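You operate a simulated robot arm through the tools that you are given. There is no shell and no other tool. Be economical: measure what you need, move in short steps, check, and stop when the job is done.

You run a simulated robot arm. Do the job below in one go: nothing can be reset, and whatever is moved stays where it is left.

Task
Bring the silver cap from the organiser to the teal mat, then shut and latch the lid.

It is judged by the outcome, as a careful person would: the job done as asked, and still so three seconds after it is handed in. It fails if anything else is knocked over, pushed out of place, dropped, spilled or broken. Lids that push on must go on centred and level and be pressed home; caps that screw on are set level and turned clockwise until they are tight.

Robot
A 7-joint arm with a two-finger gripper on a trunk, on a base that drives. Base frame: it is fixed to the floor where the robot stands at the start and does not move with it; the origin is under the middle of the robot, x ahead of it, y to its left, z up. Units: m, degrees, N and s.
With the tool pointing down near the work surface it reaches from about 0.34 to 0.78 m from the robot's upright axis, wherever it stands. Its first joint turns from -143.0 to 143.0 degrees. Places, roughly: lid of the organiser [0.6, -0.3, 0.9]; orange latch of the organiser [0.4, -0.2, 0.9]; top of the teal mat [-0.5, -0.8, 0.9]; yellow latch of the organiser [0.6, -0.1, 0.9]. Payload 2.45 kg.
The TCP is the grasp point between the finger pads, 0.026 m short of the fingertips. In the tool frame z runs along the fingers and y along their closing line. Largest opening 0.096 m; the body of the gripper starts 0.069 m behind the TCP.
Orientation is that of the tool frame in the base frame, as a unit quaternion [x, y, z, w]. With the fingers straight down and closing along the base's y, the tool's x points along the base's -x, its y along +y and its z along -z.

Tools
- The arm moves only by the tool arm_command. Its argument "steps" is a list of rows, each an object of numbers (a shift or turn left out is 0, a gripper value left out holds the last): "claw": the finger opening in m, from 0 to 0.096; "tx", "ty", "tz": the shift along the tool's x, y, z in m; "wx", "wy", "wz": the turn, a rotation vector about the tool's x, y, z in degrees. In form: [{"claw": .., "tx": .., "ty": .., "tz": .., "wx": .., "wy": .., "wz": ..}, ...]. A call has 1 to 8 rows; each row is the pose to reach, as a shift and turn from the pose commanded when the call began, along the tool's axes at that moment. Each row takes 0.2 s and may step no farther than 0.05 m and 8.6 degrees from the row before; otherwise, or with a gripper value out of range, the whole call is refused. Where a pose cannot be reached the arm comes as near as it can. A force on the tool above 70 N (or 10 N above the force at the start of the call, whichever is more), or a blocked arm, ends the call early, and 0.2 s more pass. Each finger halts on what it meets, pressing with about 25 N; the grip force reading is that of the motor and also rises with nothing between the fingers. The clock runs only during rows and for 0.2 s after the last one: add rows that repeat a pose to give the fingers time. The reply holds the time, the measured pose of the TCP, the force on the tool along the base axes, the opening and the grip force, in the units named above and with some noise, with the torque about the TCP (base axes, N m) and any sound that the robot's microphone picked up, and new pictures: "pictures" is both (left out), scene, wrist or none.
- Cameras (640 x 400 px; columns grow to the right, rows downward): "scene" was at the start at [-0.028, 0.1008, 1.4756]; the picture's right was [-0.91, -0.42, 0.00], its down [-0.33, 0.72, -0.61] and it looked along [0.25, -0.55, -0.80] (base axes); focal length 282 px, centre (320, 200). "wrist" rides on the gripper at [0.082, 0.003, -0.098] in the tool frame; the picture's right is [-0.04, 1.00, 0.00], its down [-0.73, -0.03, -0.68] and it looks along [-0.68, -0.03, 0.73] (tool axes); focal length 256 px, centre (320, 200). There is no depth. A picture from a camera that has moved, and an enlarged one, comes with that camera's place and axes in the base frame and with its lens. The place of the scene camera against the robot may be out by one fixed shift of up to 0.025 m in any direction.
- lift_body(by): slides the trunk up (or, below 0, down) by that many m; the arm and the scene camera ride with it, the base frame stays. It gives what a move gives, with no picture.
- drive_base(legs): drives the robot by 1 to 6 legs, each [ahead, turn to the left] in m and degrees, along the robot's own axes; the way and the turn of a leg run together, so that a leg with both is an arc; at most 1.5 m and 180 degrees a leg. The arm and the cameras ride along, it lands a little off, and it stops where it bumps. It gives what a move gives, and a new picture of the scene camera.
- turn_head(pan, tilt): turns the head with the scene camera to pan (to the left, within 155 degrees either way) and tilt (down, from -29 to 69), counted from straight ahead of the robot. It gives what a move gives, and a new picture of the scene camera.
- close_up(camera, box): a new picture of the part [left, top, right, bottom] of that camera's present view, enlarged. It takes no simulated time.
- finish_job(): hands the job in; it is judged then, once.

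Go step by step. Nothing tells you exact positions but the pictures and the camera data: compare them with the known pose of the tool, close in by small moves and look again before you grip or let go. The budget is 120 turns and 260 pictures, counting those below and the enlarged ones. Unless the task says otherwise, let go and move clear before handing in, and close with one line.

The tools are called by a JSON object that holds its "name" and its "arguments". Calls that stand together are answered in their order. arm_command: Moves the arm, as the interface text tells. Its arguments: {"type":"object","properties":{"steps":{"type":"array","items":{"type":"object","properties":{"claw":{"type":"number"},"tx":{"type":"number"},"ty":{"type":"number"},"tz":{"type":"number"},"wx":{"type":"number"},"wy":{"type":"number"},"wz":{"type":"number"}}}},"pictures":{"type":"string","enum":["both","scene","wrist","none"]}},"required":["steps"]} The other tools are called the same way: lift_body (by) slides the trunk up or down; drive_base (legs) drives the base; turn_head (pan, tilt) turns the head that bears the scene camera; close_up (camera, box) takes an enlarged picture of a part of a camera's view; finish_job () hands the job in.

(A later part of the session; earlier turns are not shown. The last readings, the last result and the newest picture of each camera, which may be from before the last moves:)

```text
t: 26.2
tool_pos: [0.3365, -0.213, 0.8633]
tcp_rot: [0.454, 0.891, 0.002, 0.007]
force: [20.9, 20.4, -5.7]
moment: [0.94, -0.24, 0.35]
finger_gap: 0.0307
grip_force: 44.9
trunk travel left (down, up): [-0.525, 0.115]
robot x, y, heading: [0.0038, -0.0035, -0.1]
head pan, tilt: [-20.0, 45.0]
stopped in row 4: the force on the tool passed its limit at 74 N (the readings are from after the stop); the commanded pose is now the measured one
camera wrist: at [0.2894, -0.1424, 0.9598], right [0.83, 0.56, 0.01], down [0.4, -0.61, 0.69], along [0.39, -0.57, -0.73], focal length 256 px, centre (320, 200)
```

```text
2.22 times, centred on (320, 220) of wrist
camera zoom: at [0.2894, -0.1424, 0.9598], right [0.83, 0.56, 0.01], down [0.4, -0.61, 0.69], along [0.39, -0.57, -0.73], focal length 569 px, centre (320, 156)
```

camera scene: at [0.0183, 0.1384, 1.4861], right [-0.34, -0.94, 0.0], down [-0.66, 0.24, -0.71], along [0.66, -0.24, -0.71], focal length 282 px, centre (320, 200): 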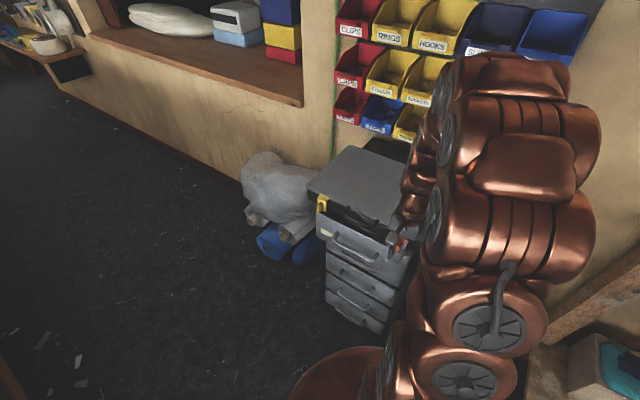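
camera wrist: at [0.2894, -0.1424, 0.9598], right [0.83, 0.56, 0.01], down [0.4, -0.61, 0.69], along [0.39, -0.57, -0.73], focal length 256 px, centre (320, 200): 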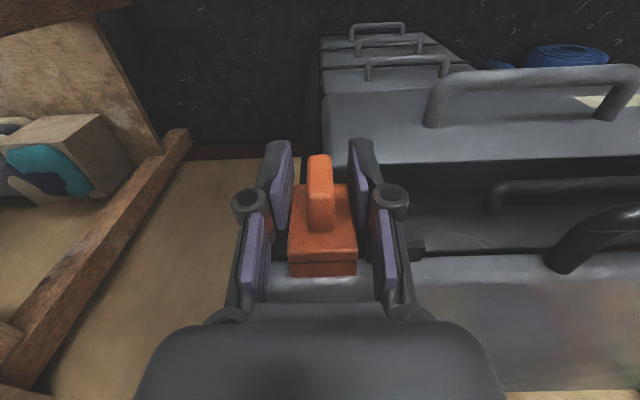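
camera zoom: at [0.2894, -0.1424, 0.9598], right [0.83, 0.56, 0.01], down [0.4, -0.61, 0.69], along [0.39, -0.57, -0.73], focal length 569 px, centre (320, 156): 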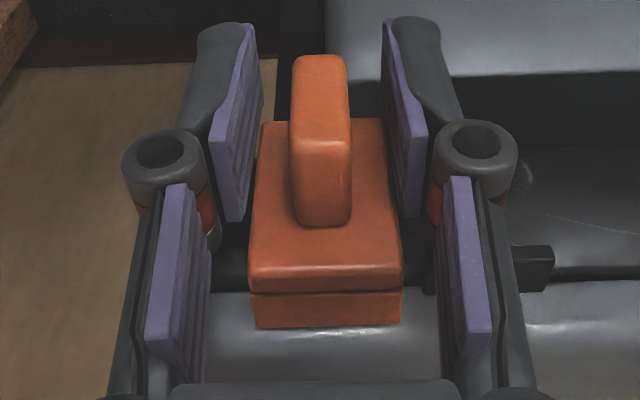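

The orange latch is at its end stop with the keeper exposed, so it's unlatched. I'll release, lift and move over to the yellow one.

{"name": "arm_command", "arguments": {"steps": [{"claw": 0.06}, {"claw": 0.06}, {"claw": 0.06, "tz": -0.05}, {"tz": -0.1}, {"tz": -0.11, "ty": 0.045}, {"tz": -0.11, "ty": 0.09}, {"tz": -0.11, "ty": 0.135}, {"tz": -0.11, "ty": 0.18}], "pictures": "none"}}

{"name": "arm_command", "arguments": {"steps": [{"ty": 0.045}, {"ty": 0.09}, {"ty": 0.104}, {"ty": 0.104}]}}

{"name": "close_up", "arguments": {"camera": "wrist", "box": [160, 0, 480, 200]}}

```text
t: 28.0
tool_pos: [0.4804, -0.1076, 0.9756]
tcp_rot: [0.453, 0.891, 0.002, 0.007]
force: [-0.8, -0.1, -0.6]
moment: [0.0, -0.03, -0.01]
finger_gap: 0.0601
grip_force: 0.1
trunk travel left (down, up): [-0.525, 0.115]
robot x, y, heading: [0.0015, -0.0007, -0.1]
head pan, tilt: [-20.0, 45.0]
```

```text
t: 29.0
tool_pos: [0.5627, -0.0482, 0.9769]
tcp_rot: [0.453, 0.892, 0.001, 0.008]
force: [-1.2, 0.1, -0.6]
moment: [0.0, 0.03, 0.01]
finger_gap: 0.0599
grip_force: 0.1
trunk travel left (down, up): [-0.525, 0.115]
robot x, y, heading: [0.0011, -0.0025, -0.0]
head pan, tilt: [-20.0, 45.0]
camera scene: at [0.0175, 0.1404, 1.4861], right [-0.34, -0.94, 0.0], down [-0.66, 0.24, -0.71], along [0.66, -0.24, -0.71], focal length 282 px, centre (320, 200)
camera wrist: at [0.5153, 0.0228, 1.0738], right [0.83, 0.56, 0.01], down [0.4, -0.61, 0.69], along [0.39, -0.57, -0.73], focal length 256 px, centre (320, 200)
```

scene: 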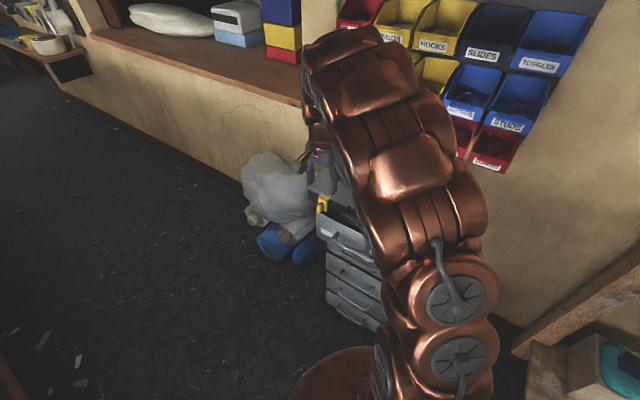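
wrist: 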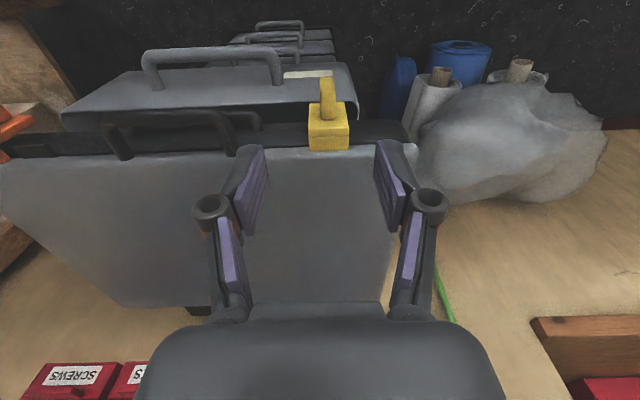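

```text
2.00 times, centred on (320, 100) of wrist
camera zoom: at [0.5153, 0.0228, 1.0738], right [0.83, 0.56, 0.01], down [0.4, -0.61, 0.69], along [0.39, -0.57, -0.73], focal length 512 px, centre (320, 400)
```

zoom: 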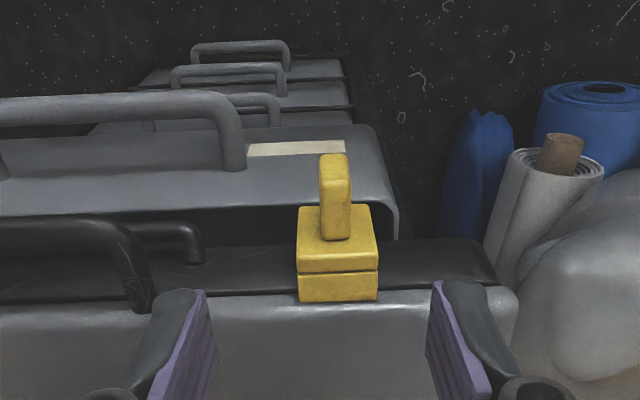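

{"name": "arm_command", "arguments": {"steps": [{"ty": 0.007, "tz": 0.04}, {"ty": 0.007, "tz": 0.08}, {"ty": 0.007, "tz": 0.113}, {"ty": 0.007, "tz": 0.113}, {"ty": 0.007, "tz": 0.113, "claw": 0.02}, {"ty": 0.007, "tz": 0.113, "claw": 0.02}, {"ty": 0.007, "tz": 0.113, "claw": 0.02}], "pictures": "wrist"}}

```text
t: 30.6
tool_pos: [0.5704, -0.0431, 0.8634]
tcp_rot: [0.453, 0.892, 0.002, 0.007]
force: [-0.4, -0.1, 0.7]
moment: [-0.02, -0.09, -0.02]
finger_gap: 0.0311
grip_force: 37.9
trunk travel left (down, up): [-0.525, 0.115]
robot x, y, heading: [0.0016, -0.0007, -0.1]
head pan, tilt: [-20.0, 45.0]
camera wrist: at [0.5232, 0.0267, 0.9596], right [0.83, 0.56, 0.01], down [0.4, -0.61, 0.69], along [0.39, -0.57, -0.73], focal length 256 px, centre (320, 200)
```

wrist: 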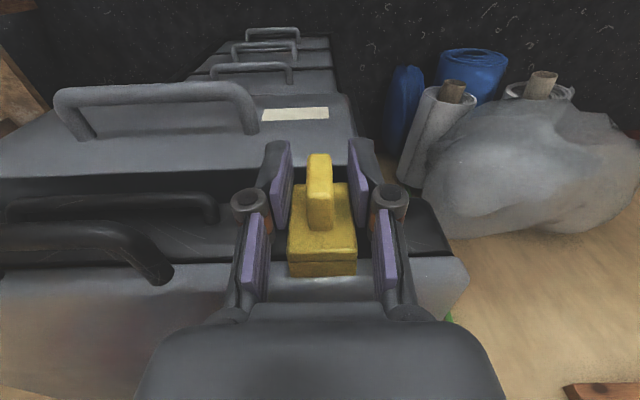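

{"name": "arm_command", "arguments": {"steps": [{"ty": 0.004}, {"ty": 0.008}, {"ty": 0.012}, {"ty": 0.012}], "pictures": "wrist"}}

```text
t: 31.6
tool_pos: [0.5801, -0.0357, 0.8625]
tcp_rot: [0.454, 0.891, 0.0, 0.008]
force: [3.0, -6.8, -0.9]
moment: [-0.17, -0.14, -0.03]
finger_gap: 0.0311
grip_force: 45.0
trunk travel left (down, up): [-0.525, 0.115]
robot x, y, heading: [-0.0008, -0.0017, -0.2]
head pan, tilt: [-20.0, 45.0]
camera wrist: at [0.5327, 0.0337, 0.9595], right [0.83, 0.56, 0.01], down [0.4, -0.61, 0.69], along [0.39, -0.57, -0.73], focal length 256 px, centre (320, 200)
```

wrist: 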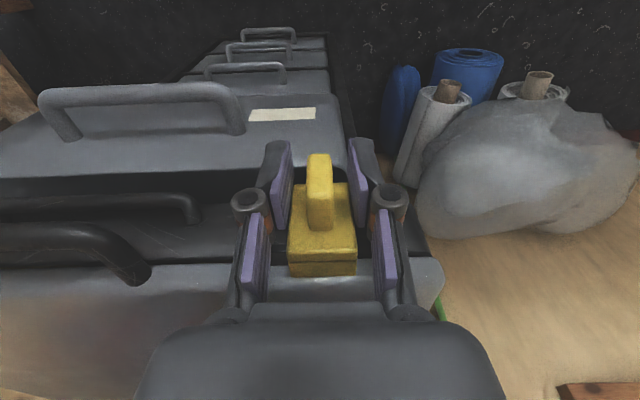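

It slides outward, so I'll go on to its stop.

{"name": "arm_command", "arguments": {"steps": [{"ty": 0.006}, {"ty": 0.012}, {"ty": 0.018}, {"ty": 0.022}, {"ty": 0.026}, {"ty": 0.03}, {"ty": 0.034}], "pictures": "wrist"}}

{"name": "close_up", "arguments": {"camera": "wrist", "box": [180, 130, 460, 310]}}

```text
t: 33.2
tool_pos: [0.5981, -0.0236, 0.863]
tcp_rot: [0.454, 0.891, -0.006, 0.002]
force: [-13.6, -16.1, 15.2]
moment: [-1.3, -0.16, -0.21]
finger_gap: 0.0313
grip_force: 44.9
trunk travel left (down, up): [-0.525, 0.115]
robot x, y, heading: [-0.0031, 0.0017, -0.3]
head pan, tilt: [-20.0, 45.0]
stopped in row 7: the force on the tool passed its limit at 75 N (the readings are from after the stop); the commanded pose is now the measured one
camera wrist: at [0.5528, 0.0479, 0.9597], right [0.83, 0.55, -0.01], down [0.41, -0.6, 0.69], along [0.38, -0.57, -0.73], focal length 256 px, centre (320, 200)
```

wrist: 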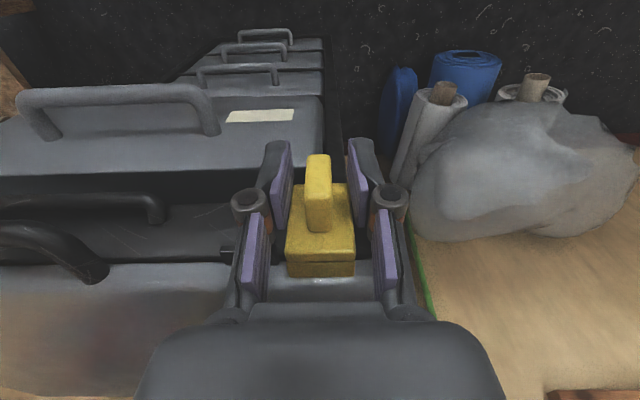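

```text
2.22 times, centred on (320, 220) of wrist
camera zoom: at [0.5528, 0.0479, 0.9597], right [0.83, 0.55, -0.01], down [0.41, -0.6, 0.69], along [0.38, -0.57, -0.73], focal length 569 px, centre (320, 156)
```

zoom: 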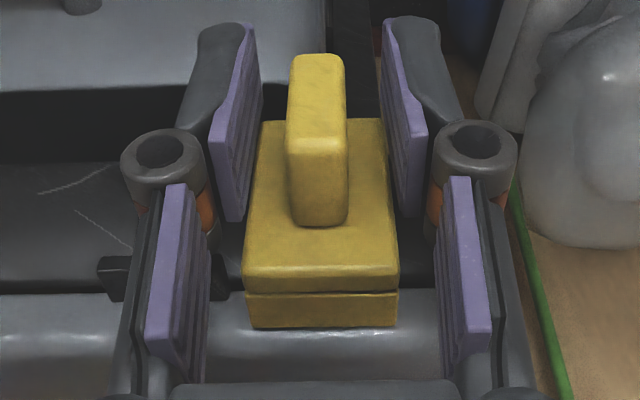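

Both latches are released. I'll lift off and look at the lid handle.

{"name": "arm_command", "arguments": {"steps": [{"claw": 0.06}, {"claw": 0.06}, {"claw": 0.06, "tz": -0.05}, {"tz": -0.1}, {"tz": -0.1, "ty": -0.045}, {"tz": -0.1, "ty": -0.09}, {"tz": -0.1, "ty": -0.135}, {"tz": -0.1, "ty": -0.16}], "pictures": "scene"}}

{"name": "close_up", "arguments": {"camera": "wrist", "box": [180, 40, 460, 215]}}

{"name": "close_up", "arguments": {"camera": "scene", "box": [300, 170, 420, 260]}}

```text
t: 35.0
tool_pos: [0.4733, -0.1135, 0.9636]
tcp_rot: [0.454, 0.891, -0.005, 0.002]
force: [-0.6, -0.6, -0.6]
moment: [-0.04, 0.02, 0.03]
finger_gap: 0.0601
grip_force: 0.0
trunk travel left (down, up): [-0.525, 0.115]
robot x, y, heading: [0.0, 0.0007, -0.1]
head pan, tilt: [-20.0, 45.0]
camera scene: at [0.0177, 0.1402, 1.4861], right [-0.34, -0.94, 0.0], down [-0.66, 0.24, -0.71], along [0.66, -0.24, -0.71], focal length 282 px, centre (320, 200)
```

scene: 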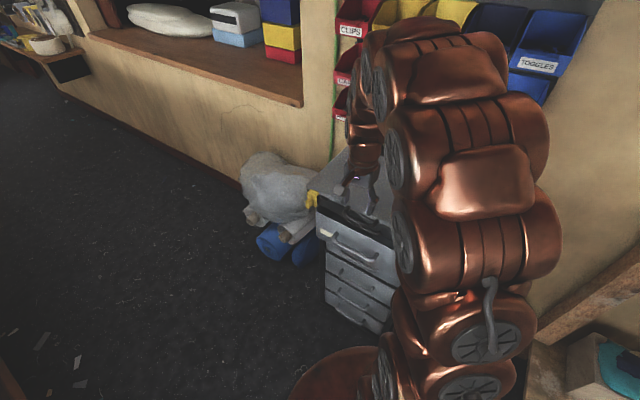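

```text
2.29 times, centred on (320, 128) of wrist
camera zoom: at [0.4261, -0.044, 1.0606], right [0.83, 0.55, -0.01], down [0.41, -0.6, 0.69], along [0.38, -0.57, -0.73], focal length 585 px, centre (320, 366)
```

zoom: 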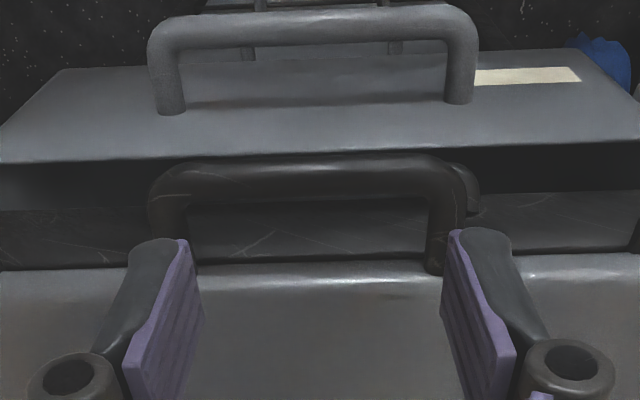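

```text
4.44 times, centred on (360, 215) of scene
camera zoom: at [0.0177, 0.1402, 1.4861], right [-0.34, -0.94, 0.0], down [-0.66, 0.24, -0.71], along [0.66, -0.24, -0.71], focal length 1255 px, centre (142, 133)
```

zoom: 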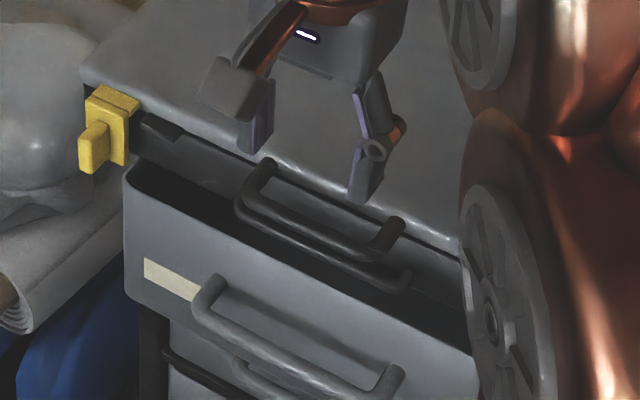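

The lid's handle bar sits at about z 0.894, just out from the front edge. I'll turn the gripper 90° so it can straddle the bar, then look again.

{"name": "arm_command", "arguments": {"steps": [{"wz": -8}, {"wz": -16}, {"wz": -24}, {"wz": -32}, {"wz": -40}, {"wz": -48}, {"wz": -56}, {"wz": -64}], "pictures": "none"}}

{"name": "arm_command", "arguments": {"steps": [{"wz": -8}, {"wz": -16}, {"wz": -24}, {"wz": -26.1}, {"wz": -26.1}]}}

{"name": "close_up", "arguments": {"camera": "wrist", "box": [180, 60, 500, 260]}}

```text
t: 36.8
tool_pos: [0.4719, -0.1139, 0.9618]
tcp_rot: [-0.088, 0.996, -0.006, 0.0]
force: [-0.5, 0.8, 0.3]
moment: [-0.01, 0.01, 0.01]
finger_gap: 0.0599
grip_force: 0.0
trunk travel left (down, up): [-0.525, 0.115]
robot x, y, heading: [0.0002, -0.0016, -0.2]
head pan, tilt: [-20.0, 45.0]
```

```text
t: 38.0
tool_pos: [0.4711, -0.1129, 0.9616]
tcp_rot: [-0.31, 0.951, -0.005, -0.001]
force: [-0.1, 1.1, -1.1]
moment: [0.02, 0.01, -0.01]
finger_gap: 0.06
grip_force: 0.1
trunk travel left (down, up): [-0.525, 0.115]
robot x, y, heading: [0.0008, 0.0007, -0.2]
head pan, tilt: [-20.0, 45.0]
camera scene: at [0.0175, 0.14, 1.4861], right [-0.34, -0.94, 0.0], down [-0.66, 0.24, -0.71], along [0.66, -0.24, -0.71], focal length 282 px, centre (320, 200)
camera wrist: at [0.4027, -0.1561, 1.0604], right [-0.56, 0.83, -0.01], down [0.61, 0.42, 0.67], along [0.56, 0.37, -0.74], focal length 256 px, centre (320, 200)
```

scene: 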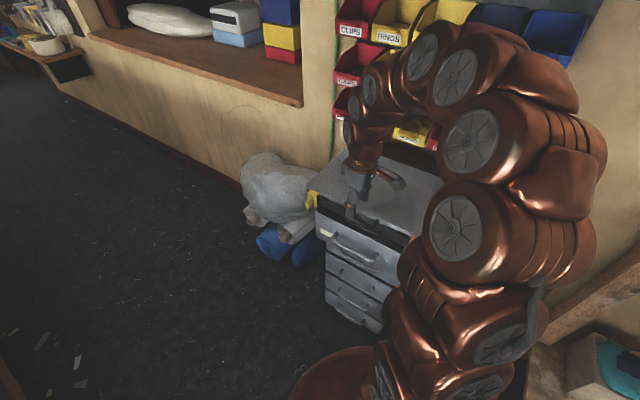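
wrist: 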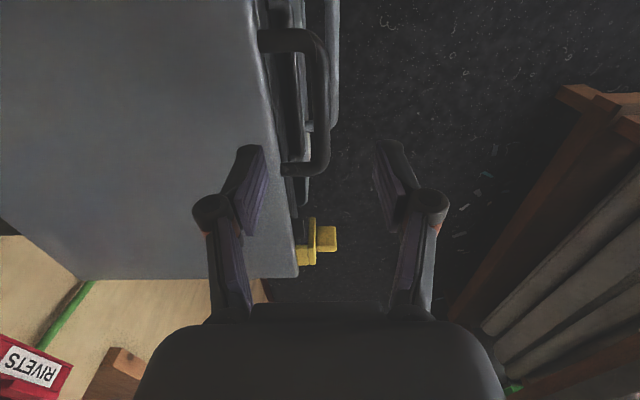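

```text
2.00 times, centred on (340, 160) of wrist
camera zoom: at [0.4027, -0.1561, 1.0604], right [-0.56, 0.83, -0.01], down [0.61, 0.42, 0.67], along [0.56, 0.37, -0.74], focal length 512 px, centre (280, 280)
```

zoom: 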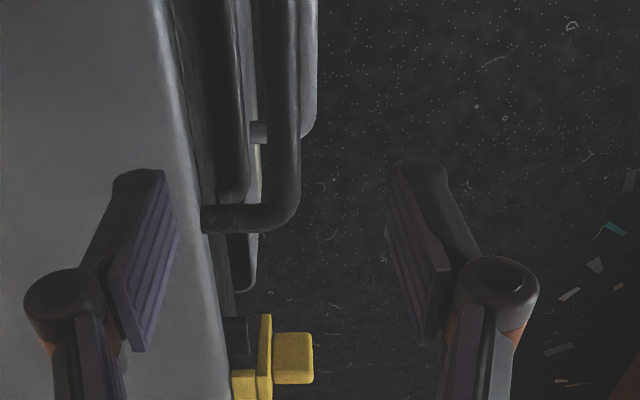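

The bar is at about n −0.365, z 0.894, with roughly 28 mm behind it for a finger. A second handle lower down limits how deep I can go, so I'll descend to z≈0.897.

{"name": "arm_command", "arguments": {"steps": [{"claw": 0.032, "ty": 0.0015, "wz": -1}, {"claw": 0.032, "ty": 0.0015, "wz": -1}, {"claw": 0.032, "ty": 0.0015, "tz": 0.02, "wz": -1}, {"ty": 0.0015, "tz": 0.04, "wz": -1}, {"ty": 0.0015, "tz": 0.055, "wz": -1}, {"ty": 0.0015, "tz": 0.0645, "wz": -1}, {"ty": 0.0015, "tz": 0.0645, "wz": -1}], "pictures": "wrist"}}

{"name": "close_up", "arguments": {"camera": "wrist", "box": [220, 60, 420, 260]}}

```text
t: 39.6
tool_pos: [0.4701, -0.1113, 0.8975]
tcp_rot: [-0.318, 0.948, -0.005, 0.0]
force: [-0.1, -0.2, -1.2]
moment: [0.0, 0.0, 0.01]
finger_gap: 0.0319
grip_force: 0.1
trunk travel left (down, up): [-0.525, 0.115]
robot x, y, heading: [0.0035, 0.0024, -0.3]
head pan, tilt: [-20.0, 45.0]
camera wrist: at [0.4015, -0.1561, 0.996], right [-0.57, 0.82, -0.01], down [0.6, 0.43, 0.67], along [0.56, 0.38, -0.74], focal length 256 px, centre (320, 200)
```

wrist: 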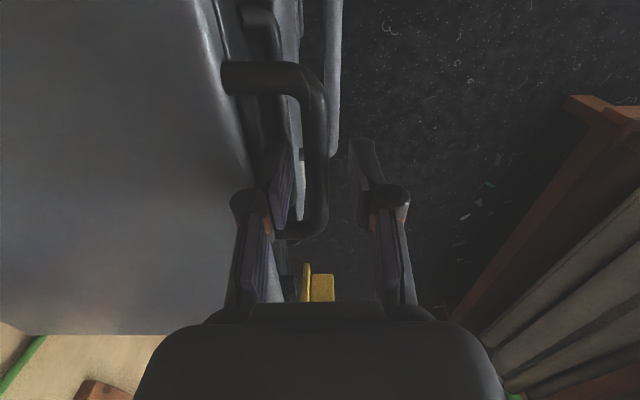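

```text
2.00 times, centred on (320, 160) of wrist
camera zoom: at [0.4015, -0.1561, 0.996], right [-0.57, 0.82, -0.01], down [0.6, 0.43, 0.67], along [0.56, 0.38, -0.74], focal length 512 px, centre (320, 280)
```

zoom: 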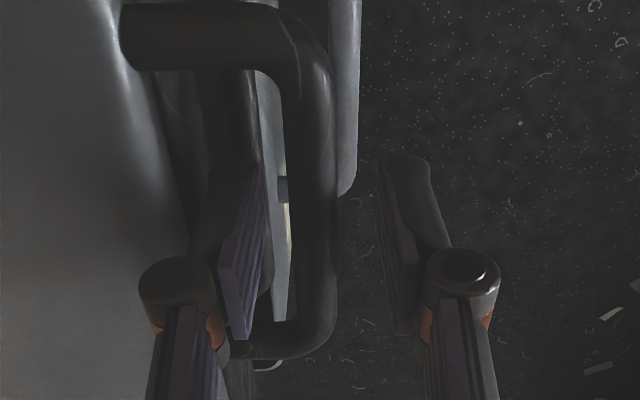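

{"name": "arm_command", "arguments": {"steps": [{"tx": 0.012, "ty": -0.002}, {"tx": 0.012, "ty": -0.002, "claw": 0.015}, {"tx": 0.012, "ty": -0.002, "claw": 0.0}, {"tx": 0.012, "ty": -0.002, "claw": 0.0}, {"tx": 0.012, "ty": -0.002, "claw": 0.0}], "pictures": "wrist"}}

```text
t: 40.8
tool_pos: [0.461, -0.1199, 0.8986]
tcp_rot: [-0.318, 0.948, -0.005, -0.002]
force: [-1.0, 0.6, -0.2]
moment: [0.1, -0.13, -0.1]
finger_gap: 0.0107
grip_force: 37.8
trunk travel left (down, up): [-0.525, 0.115]
robot x, y, heading: [0.0028, -0.0005, -0.1]
head pan, tilt: [-20.0, 45.0]
camera wrist: at [0.3936, -0.1649, 0.9966], right [-0.57, 0.82, -0.01], down [0.6, 0.43, 0.67], along [0.56, 0.38, -0.74], focal length 256 px, centre (320, 200)
```

wrist: 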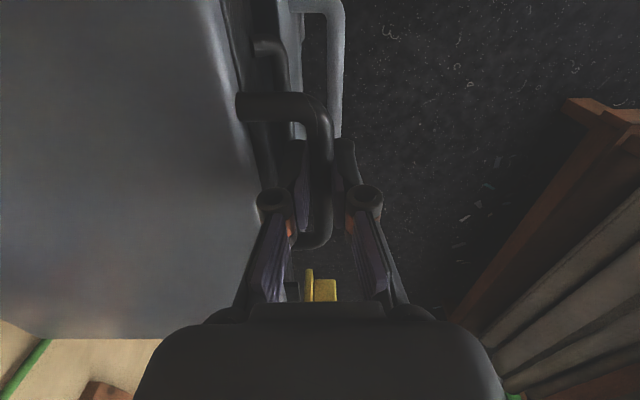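

The handle is gripped. I'll raise the lid a little along its arc and check.

{"name": "arm_command", "arguments": {"steps": [{"tz": -0.0266, "ty": -0.0012}, {"tz": -0.053, "ty": -0.0046}, {"tz": -0.0789, "ty": -0.0104}, {"tz": -0.0789, "ty": -0.0104}]}}

```text
t: 41.8
tool_pos: [0.4677, -0.1305, 0.9777]
tcp_rot: [-0.318, 0.948, -0.004, -0.001]
force: [5.2, -9.6, -4.4]
moment: [0.56, -0.97, -0.15]
finger_gap: 0.0109
grip_force: 37.9
trunk travel left (down, up): [-0.525, 0.115]
robot x, y, heading: [0.003, -0.0012, -0.3]
head pan, tilt: [-20.0, 45.0]
camera scene: at [0.018, 0.1392, 1.4862], right [-0.34, -0.94, 0.0], down [-0.66, 0.24, -0.71], along [0.66, -0.24, -0.71], focal length 282 px, centre (320, 200)
camera wrist: at [0.4004, -0.1746, 1.0755], right [-0.57, 0.82, -0.01], down [0.6, 0.43, 0.68], along [0.56, 0.38, -0.74], focal length 256 px, centre (320, 200)
```

scene: 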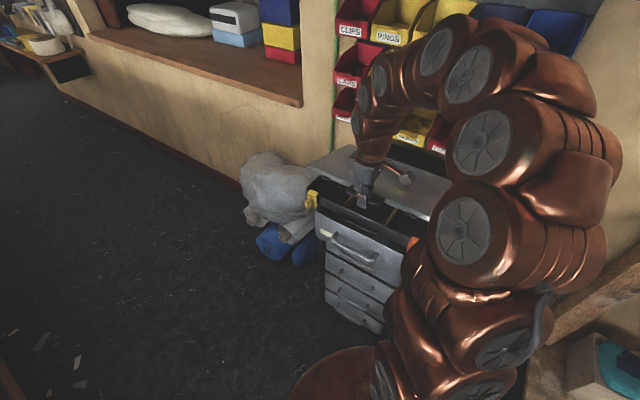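
wrist: 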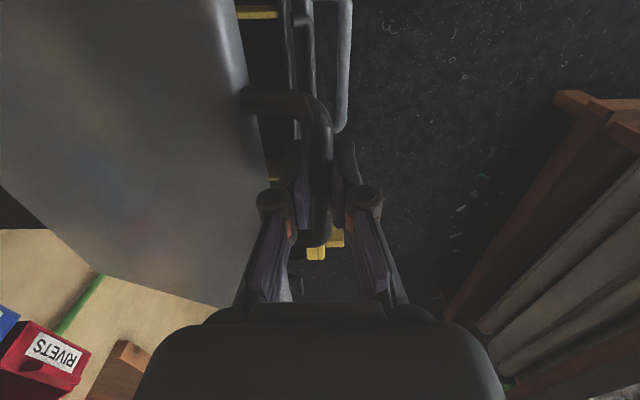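

{"name": "arm_command", "arguments": {"steps": [{"ty": -0.0062, "tz": -0.0204}, {"ty": -0.0138, "tz": -0.0403}, {"ty": -0.0228, "tz": -0.0596}, {"ty": -0.0332, "tz": -0.0782}, {"ty": -0.0448, "tz": -0.096}, {"ty": -0.0576, "tz": -0.113}, {"ty": -0.0715, "tz": -0.1291}, {"ty": -0.0866, "tz": -0.1442}]}}

```text
t: 43.6
tool_pos: [0.521, -0.1996, 1.1192]
tcp_rot: [-0.317, 0.948, -0.004, -0.003]
force: [-1.8, -25.8, -22.6]
moment: [-0.28, 0.17, -0.32]
finger_gap: 0.011
grip_force: 38.2
trunk travel left (down, up): [-0.525, 0.115]
robot x, y, heading: [0.0001, -0.0012, -0.1]
head pan, tilt: [-20.0, 45.0]
camera scene: at [0.0184, 0.1372, 1.4862], right [-0.34, -0.94, 0.0], down [-0.66, 0.25, -0.71], along [0.66, -0.24, -0.71], focal length 282 px, centre (320, 200)
camera wrist: at [0.4535, -0.2443, 1.218], right [-0.57, 0.82, -0.01], down [0.6, 0.42, 0.67], along [0.56, 0.38, -0.74], focal length 256 px, centre (320, 200)
```

scene: 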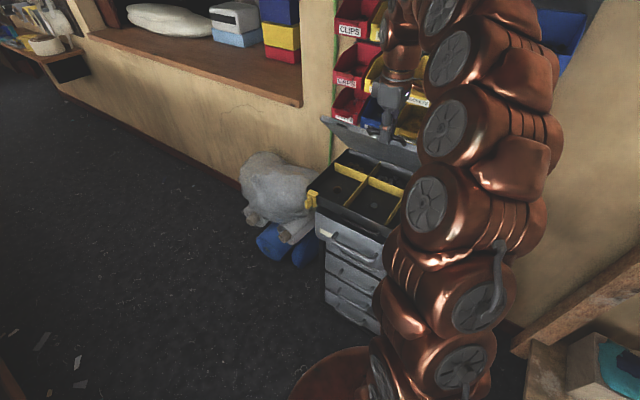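
wrist: 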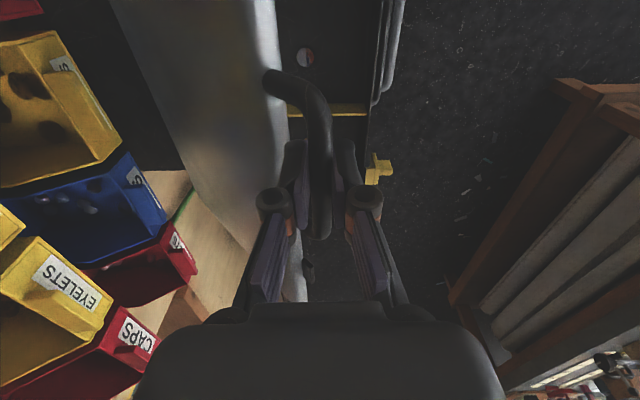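

The tray has yellow dividers inside. The pull force says the real hinge circle is a bit tighter, so I'll continue on a corrected arc.

{"name": "arm_command", "arguments": {"steps": [{"ty": -0.016, "tz": 0.0}, {"ty": -0.031, "tz": -0.003}, {"ty": -0.0535, "tz": -0.0164}, {"ty": -0.0774, "tz": -0.029}, {"ty": -0.1023, "tz": -0.039}, {"ty": -0.128, "tz": -0.047}, {"ty": -0.128, "tz": -0.047}]}}

```text
t: 45.2
tool_pos: [0.5687, -0.2637, 1.1464]
tcp_rot: [-0.318, 0.948, -0.005, -0.002]
force: [-0.3, 20.6, 32.0]
moment: [0.06, 0.08, -0.09]
finger_gap: 0.0144
grip_force: 37.2
out of reach, approached as far as the arm can: row 5, 6, 7
trunk travel left (down, up): [-0.525, 0.115]
robot x, y, heading: [-0.0037, 0.0001, -0.3]
head pan, tilt: [-20.0, 45.0]
camera scene: at [0.0161, 0.1428, 1.4862], right [-0.34, -0.94, 0.0], down [-0.66, 0.24, -0.71], along [0.66, -0.25, -0.71], focal length 282 px, centre (320, 200)
camera wrist: at [0.5005, -0.3084, 1.2446], right [-0.57, 0.82, -0.01], down [0.6, 0.43, 0.67], along [0.56, 0.38, -0.74], focal length 256 px, centre (320, 200)
```

scene: 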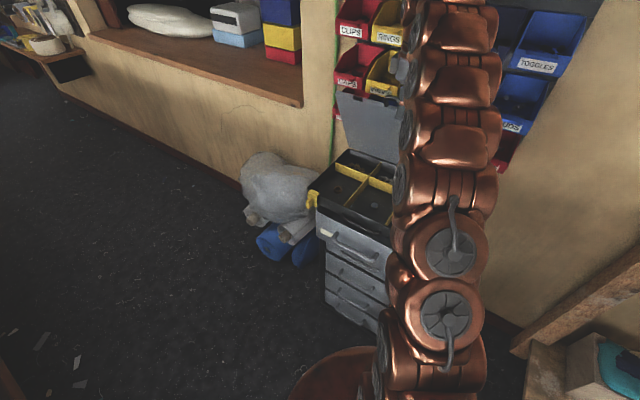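
wrist: 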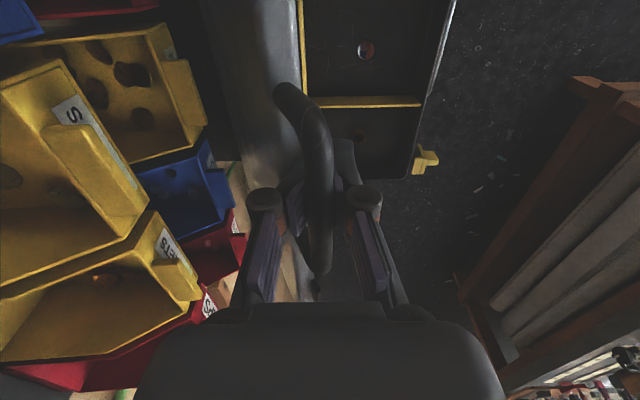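

The arm is at its reach limit with the lid about 67° open. I'll tilt the gripper inward so the wrist comes nearer, then continue.

{"name": "arm_command", "arguments": {"steps": [{"wx": 7}, {"wx": 14}, {"wx": 20}, {"wx": 25}]}}

```text
t: 46.2
tool_pos: [0.5685, -0.2649, 1.146]
tcp_rot: [-0.309, 0.924, -0.214, 0.069]
force: [-1.6, -1.0, -5.7]
moment: [1.73, 0.58, -0.42]
finger_gap: 0.024
grip_force: 41.4
trunk travel left (down, up): [-0.525, 0.115]
robot x, y, heading: [0.0001, 0.0014, -0.2]
head pan, tilt: [-20.0, 45.0]
camera scene: at [0.0171, 0.1402, 1.4861], right [-0.35, -0.94, 0.0], down [-0.66, 0.24, -0.71], along [0.66, -0.24, -0.71], focal length 282 px, centre (320, 200)
camera wrist: at [0.476, -0.2767, 1.2329], right [-0.51, 0.74, -0.44], down [0.43, 0.66, 0.62], along [0.75, 0.13, -0.65], focal length 256 px, centre (320, 200)
```

scene: 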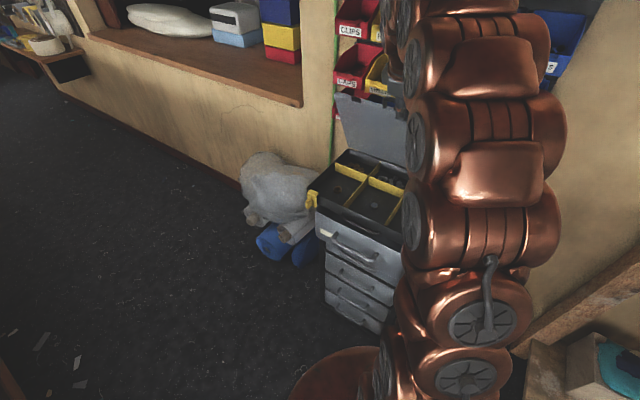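
wrist: 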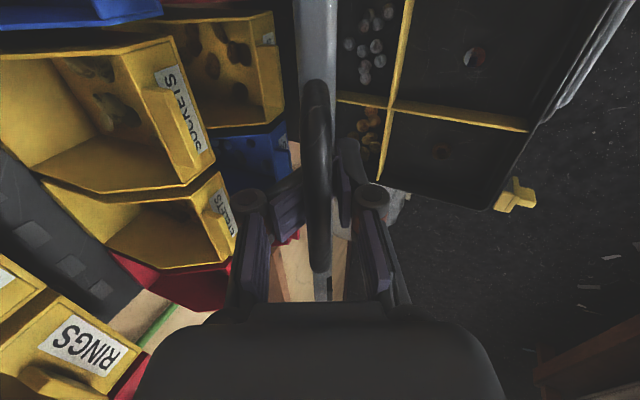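

{"name": "arm_command", "arguments": {"steps": [{"claw": 0.034}, {"claw": 0.034}, {"ty": -0.018, "tz": 0.0015}, {"ty": -0.0363, "tz": 0.0026}, {"ty": -0.055, "tz": 0.006}, {"ty": -0.0727, "tz": 0.0097}, {"ty": -0.0727, "tz": 0.0097}]}}

```text
t: 47.4
tool_pos: [0.5935, -0.2944, 1.152]
tcp_rot: [-0.314, 0.927, -0.196, 0.059]
force: [-35.0, 32.9, -18.1]
moment: [0.99, 0.28, -0.27]
finger_gap: 0.0678
grip_force: 25.5
trunk travel left (down, up): [-0.525, 0.115]
robot x, y, heading: [0.0025, -0.0009, -0.0]
head pan, tilt: [-20.0, 45.0]
stopped in row 6: the force on the tool passed its limit at 82 N (the readings are from after the stop); the commanded pose is now the measured one
camera scene: at [0.0141, 0.1429, 1.4858], right [-0.34, -0.94, 0.0], down [-0.66, 0.24, -0.71], along [0.67, -0.24, -0.71], focal length 282 px, centre (320, 200)
camera wrist: at [0.5046, -0.3081, 1.241], right [-0.53, 0.75, -0.4], down [0.44, 0.64, 0.62], along [0.73, 0.15, -0.67], focal length 256 px, centre (320, 200)
```

scene: 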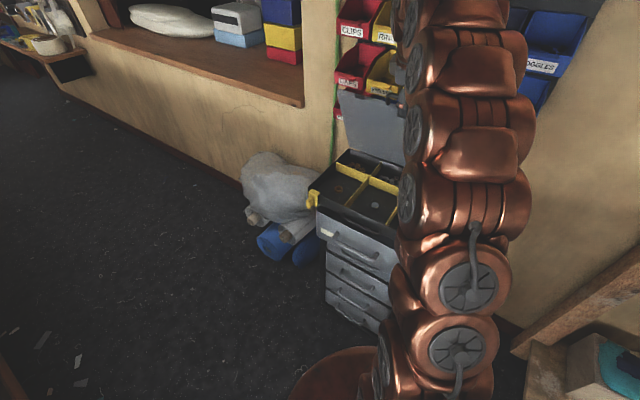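
wrist: 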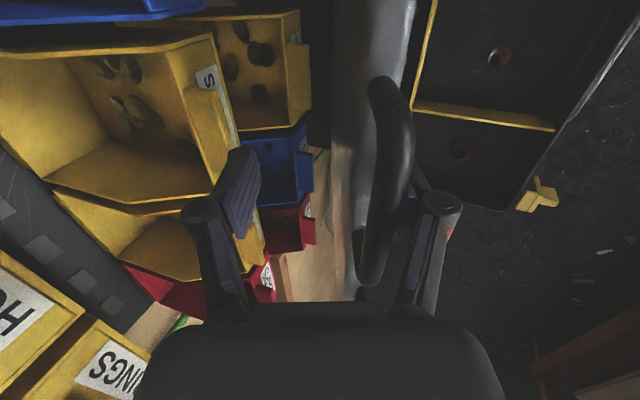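

Something is pushing back, either a lid stop or a bin. I'll back off slightly outward and see whether the lid stays put.

{"name": "arm_command", "arguments": {"steps": [{"ty": 0.01, "claw": 0.05}, {"ty": 0.02, "claw": 0.05}, {"ty": 0.02, "claw": 0.05}]}}

{"name": "close_up", "arguments": {"camera": "wrist", "box": [180, 100, 480, 310]}}

{"name": "close_up", "arguments": {"camera": "scene", "box": [290, 40, 450, 240]}}

```text
t: 48.2
tool_pos: [0.5868, -0.2851, 1.1455]
tcp_rot: [-0.312, 0.926, -0.202, 0.061]
force: [-1.7, 0.2, -0.2]
moment: [0.01, 0.02, 0.0]
finger_gap: 0.0511
grip_force: 0.6
trunk travel left (down, up): [-0.525, 0.115]
robot x, y, heading: [-0.0006, 0.003, 0.0]
head pan, tilt: [-20.0, 45.0]
camera scene: at [0.0169, 0.1402, 1.4862], right [-0.34, -0.94, 0.0], down [-0.66, 0.24, -0.71], along [0.66, -0.24, -0.71], focal length 282 px, centre (320, 200)
camera wrist: at [0.4952, -0.2988, 1.2346], right [-0.52, 0.75, -0.41], down [0.44, 0.65, 0.62], along [0.73, 0.14, -0.67], focal length 256 px, centre (320, 200)
```

scene: 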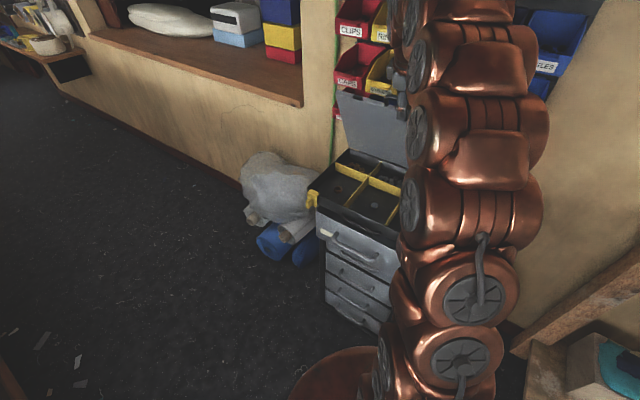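
wrist: 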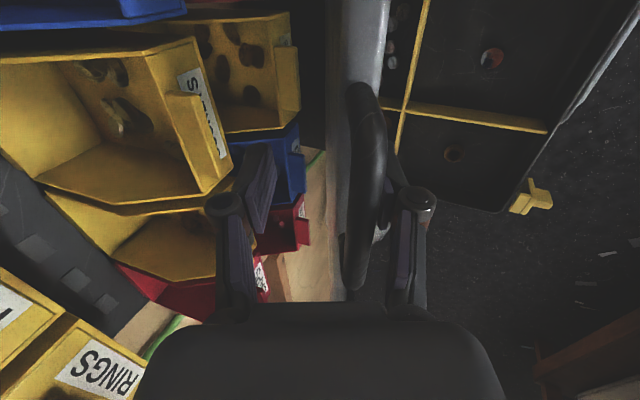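

```text
1.90 times, centred on (330, 205) of wrist
camera zoom: at [0.4952, -0.2988, 1.2346], right [-0.52, 0.75, -0.41], down [0.44, 0.65, 0.62], along [0.73, 0.14, -0.67], focal length 488 px, centre (301, 190)
```

zoom: 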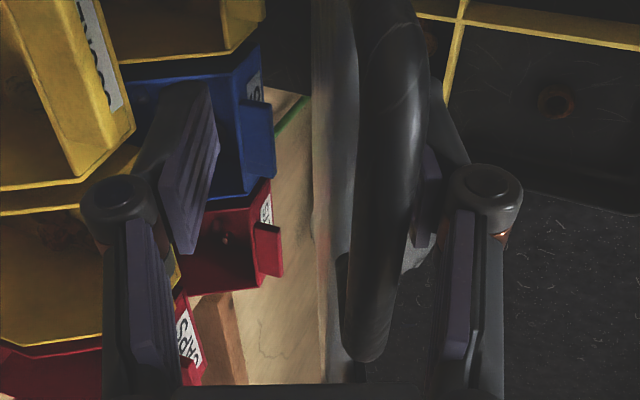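

```text
2.00 times, centred on (370, 140) of scene
camera zoom: at [0.0169, 0.1402, 1.4862], right [-0.34, -0.94, 0.0], down [-0.66, 0.24, -0.71], along [0.66, -0.24, -0.71], focal length 565 px, centre (220, 320)
```

zoom: 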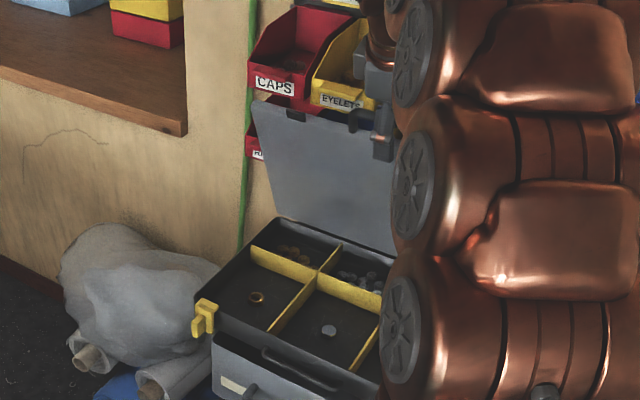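

{"name": "arm_command", "arguments": {"steps": [{"ty": 0.008}, {"ty": 0.014}, {"ty": 0.014}]}}

{"name": "close_up", "arguments": {"camera": "wrist", "box": [180, 100, 480, 310]}}

```text
t: 49.0
tool_pos: [0.5798, -0.2751, 1.1381]
tcp_rot: [-0.313, 0.927, -0.2, 0.061]
force: [-0.3, -0.1, -0.7]
moment: [-0.01, 0.01, -0.02]
finger_gap: 0.0499
grip_force: 0.0
trunk travel left (down, up): [-0.525, 0.115]
robot x, y, heading: [-0.0002, -0.0035, -0.1]
head pan, tilt: [-20.0, 45.0]
camera scene: at [0.0169, 0.1401, 1.4861], right [-0.34, -0.94, 0.0], down [-0.66, 0.24, -0.71], along [0.66, -0.24, -0.71], focal length 282 px, centre (320, 200)
camera wrist: at [0.4877, -0.2879, 1.2283], right [-0.52, 0.75, -0.41], down [0.44, 0.65, 0.62], along [0.73, 0.15, -0.67], focal length 256 px, centre (320, 200)
```

scene: 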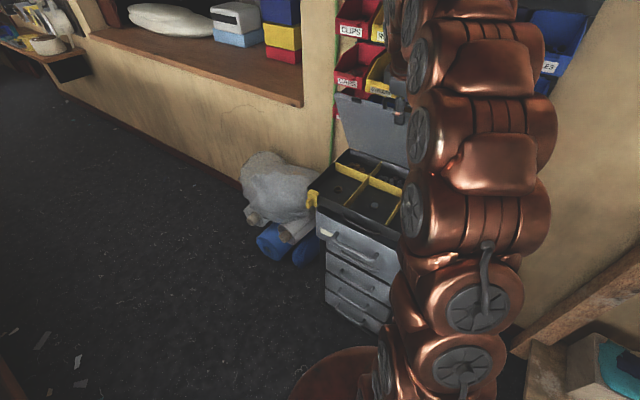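
wrist: 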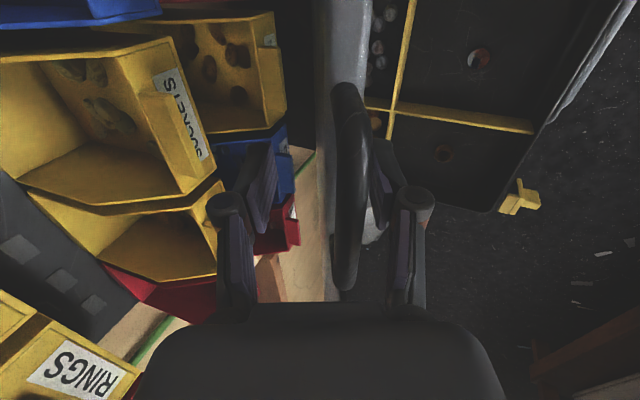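

```text
1.90 times, centred on (330, 205) of wrist
camera zoom: at [0.4877, -0.2879, 1.2283], right [-0.52, 0.75, -0.41], down [0.44, 0.65, 0.62], along [0.73, 0.15, -0.67], focal length 488 px, centre (301, 190)
```

zoom: 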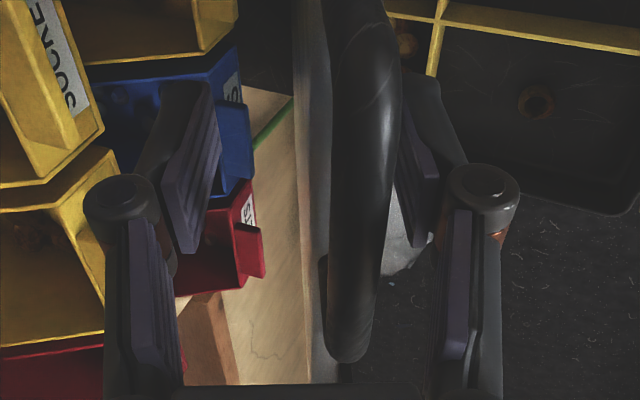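

The lid stays open by itself. I'll withdraw along the fingers.

{"name": "arm_command", "arguments": {"steps": [{"tz": -0.03}, {"tz": -0.06}, {"tz": -0.09}, {"tz": -0.09, "ty": 0.04}, {"tz": -0.09, "ty": 0.08}, {"tz": -0.09, "ty": 0.12}]}}

{"name": "close_up", "arguments": {"camera": "scene", "box": [290, 40, 450, 240]}}

```text
t: 50.4
tool_pos: [0.4901, -0.1561, 1.174]
tcp_rot: [-0.312, 0.927, -0.2, 0.061]
force: [1.0, 0.0, -0.4]
moment: [0.01, 0.03, 0.02]
finger_gap: 0.05
grip_force: 0.1
trunk travel left (down, up): [-0.525, 0.115]
robot x, y, heading: [0.0006, -0.0015, -0.0]
head pan, tilt: [-20.0, 45.0]
camera scene: at [0.017, 0.14, 1.4861], right [-0.34, -0.94, 0.0], down [-0.66, 0.24, -0.71], along [0.66, -0.24, -0.71], focal length 282 px, centre (320, 200)
camera wrist: at [0.3991, -0.1705, 1.263], right [-0.52, 0.75, -0.41], down [0.44, 0.65, 0.62], along [0.73, 0.15, -0.67], focal length 256 px, centre (320, 200)
```

scene: 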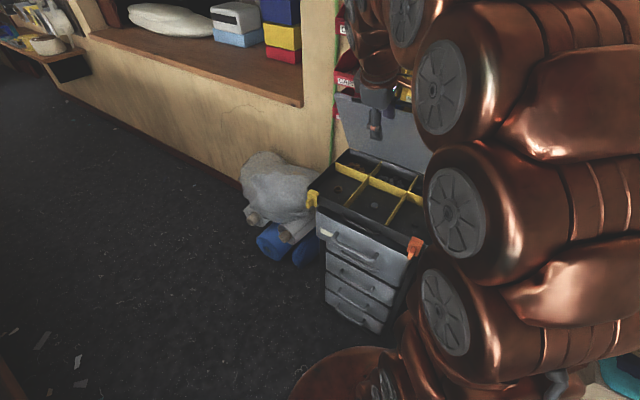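
wrist: 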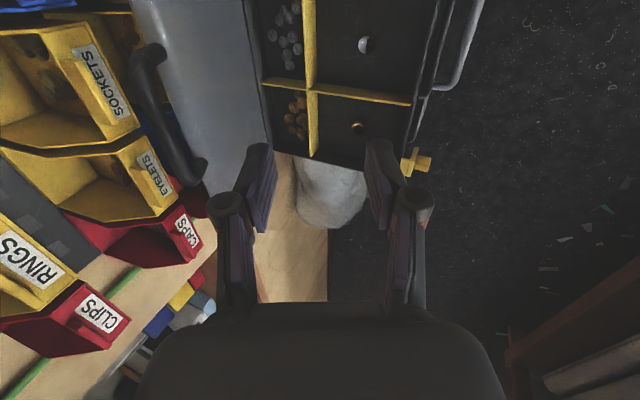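

```text
2.00 times, centred on (370, 140) of scene
camera zoom: at [0.017, 0.14, 1.4861], right [-0.34, -0.94, 0.0], down [-0.66, 0.24, -0.71], along [0.66, -0.24, -0.71], focal length 565 px, centre (220, 320)
```

zoom: 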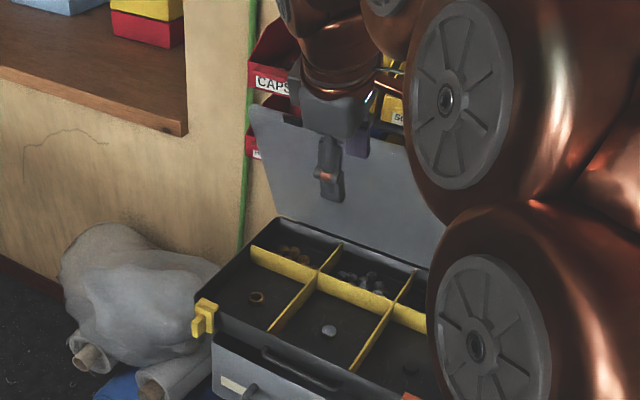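

The tray has six compartments, with a single silver disc in the front-middle one. I'll level the gripper and back off to view the whole tray.

{"name": "arm_command", "arguments": {"steps": [{"wx": -8, "tx": 0.03}, {"wx": -16, "tx": 0.06}, {"wx": -23.8, "tx": 0.09}, {"wx": -23.8, "tx": 0.12}, {"wx": -23.8, "tx": 0.12}]}}

{"name": "close_up", "arguments": {"camera": "wrist", "box": [160, 0, 480, 200]}}

```text
t: 51.6
tool_pos: [0.3955, -0.2309, 1.1753]
tcp_rot: [-0.318, 0.948, -0.004, -0.005]
force: [0.9, -0.5, 0.3]
moment: [0.01, 0.04, 0.02]
finger_gap: 0.0499
grip_force: 0.0
trunk travel left (down, up): [-0.525, 0.115]
robot x, y, heading: [-0.0025, 0.0001, -0.1]
head pan, tilt: [-20.0, 45.0]
camera scene: at [0.0169, 0.1401, 1.4861], right [-0.34, -0.94, 0.0], down [-0.66, 0.24, -0.71], along [0.66, -0.24, -0.71], focal length 282 px, centre (320, 200)
camera wrist: at [0.3279, -0.2757, 1.2736], right [-0.57, 0.82, -0.01], down [0.61, 0.43, 0.67], along [0.55, 0.38, -0.74], focal length 256 px, centre (320, 200)
```

scene: 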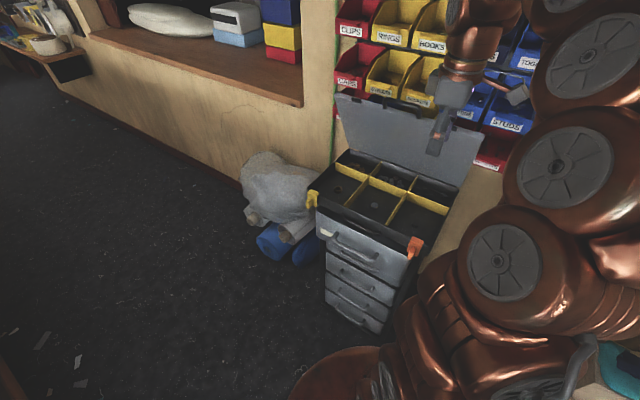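
wrist: 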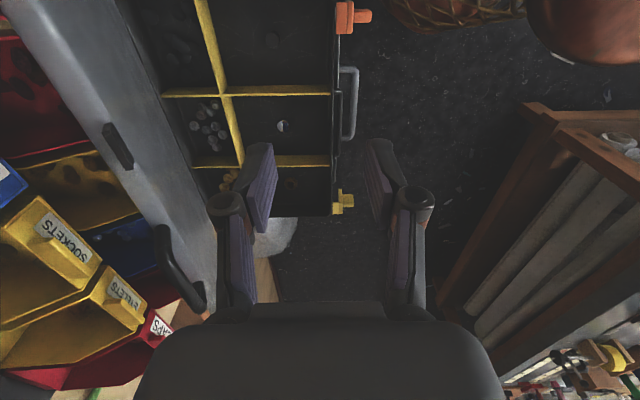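

```text
2.00 times, centred on (320, 100) of wrist
camera zoom: at [0.3279, -0.2757, 1.2736], right [-0.57, 0.82, -0.01], down [0.61, 0.43, 0.67], along [0.55, 0.38, -0.74], focal length 512 px, centre (320, 400)
```

zoom: 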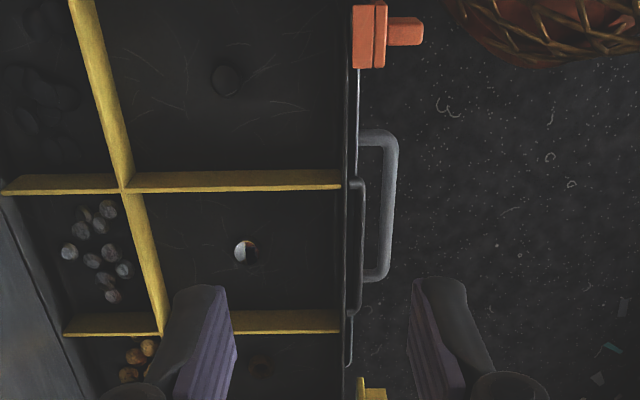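

The silver cap sits alone in the front-middle compartment. I'll move over it for a second view.

{"name": "arm_command", "arguments": {"steps": [{"tx": -0.026, "ty": -0.014, "tz": 0.03}, {"tx": -0.053, "ty": -0.028, "tz": 0.06}, {"tx": -0.079, "ty": -0.042, "tz": 0.09}, {"tx": -0.105, "ty": -0.056, "tz": 0.12}, {"tx": -0.1314, "ty": -0.0707, "tz": 0.15}, {"tx": -0.1314, "ty": -0.0707, "tz": 0.175}, {"tx": -0.1314, "ty": -0.0707, "tz": 0.175}], "pictures": "wrist"}}

{"name": "close_up", "arguments": {"camera": "wrist", "box": [220, 60, 420, 200]}}

```text
t: 53.2
tool_pos: [0.5429, -0.2096, 0.9988]
tcp_rot: [-0.318, 0.948, -0.005, -0.005]
force: [-0.1, 1.0, -0.2]
moment: [0.01, -0.02, 0.02]
finger_gap: 0.0501
grip_force: 0.0
trunk travel left (down, up): [-0.525, 0.115]
robot x, y, heading: [-0.0005, -0.0032, -0.4]
head pan, tilt: [-20.0, 45.0]
camera wrist: at [0.4753, -0.2537, 1.0971], right [-0.57, 0.82, -0.01], down [0.61, 0.43, 0.67], along [0.55, 0.38, -0.74], focal length 256 px, centre (320, 200)
```

wrist: 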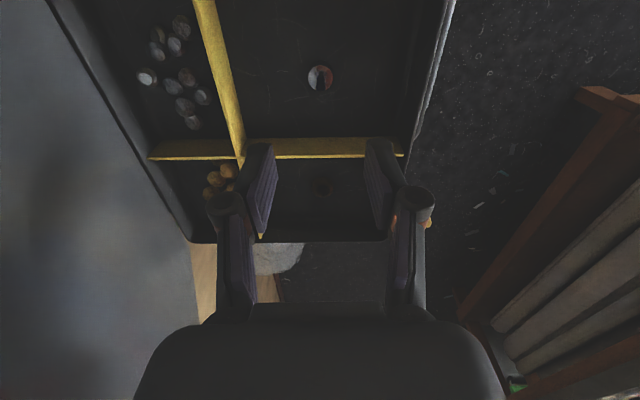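

```text
2.86 times, centred on (320, 130) of wrist
camera zoom: at [0.4753, -0.2537, 1.0971], right [-0.57, 0.82, -0.01], down [0.61, 0.43, 0.67], along [0.55, 0.38, -0.74], focal length 731 px, centre (320, 400)
```

zoom: 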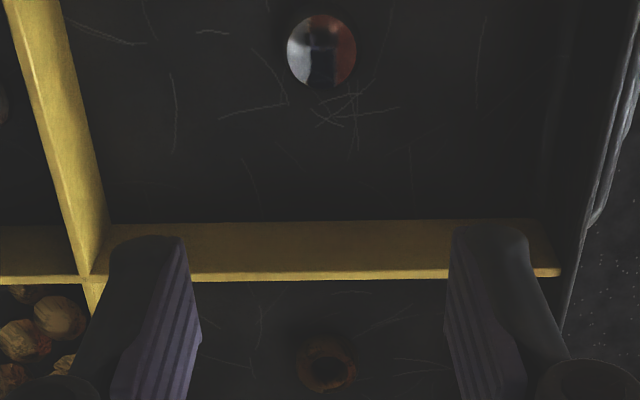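

{"name": "arm_command", "arguments": {"steps": [{"tx": 0.0047, "ty": 0.0031, "tz": 0.03}, {"tx": 0.0047, "ty": 0.0031, "tz": 0.06}, {"tx": 0.0047, "ty": 0.0031, "tz": 0.085}, {"tx": 0.0047, "ty": 0.0031, "tz": 0.1}, {"tx": 0.0047, "ty": 0.0031, "tz": 0.1}], "pictures": "none"}}

{"name": "close_up", "arguments": {"camera": "wrist", "box": [220, 60, 420, 200]}}

```text
t: 54.4
tool_pos: [0.5343, -0.2132, 0.8974]
tcp_rot: [-0.318, 0.948, -0.004, -0.006]
force: [0.2, -1.3, 1.0]
moment: [-0.02, -0.03, -0.01]
finger_gap: 0.0502
grip_force: 0.2
trunk travel left (down, up): [-0.525, 0.115]
robot x, y, heading: [-0.0029, 0.001, -0.1]
head pan, tilt: [-20.0, 45.0]
```

```text
2.86 times, centred on (320, 130) of wrist
camera zoom: at [0.4674, -0.2568, 0.9962], right [-0.57, 0.82, -0.01], down [0.61, 0.43, 0.67], along [0.55, 0.38, -0.74], focal length 731 px, centre (320, 400)
```

zoom: 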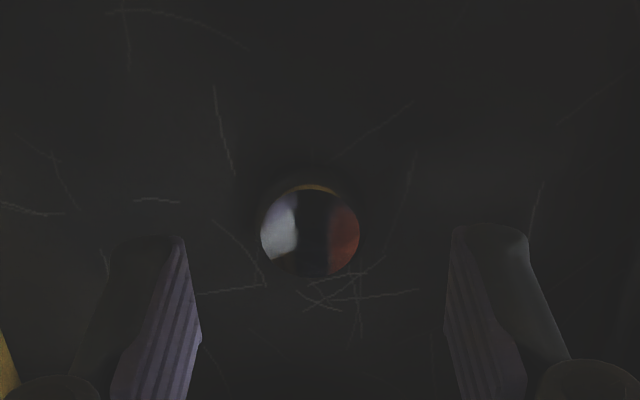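

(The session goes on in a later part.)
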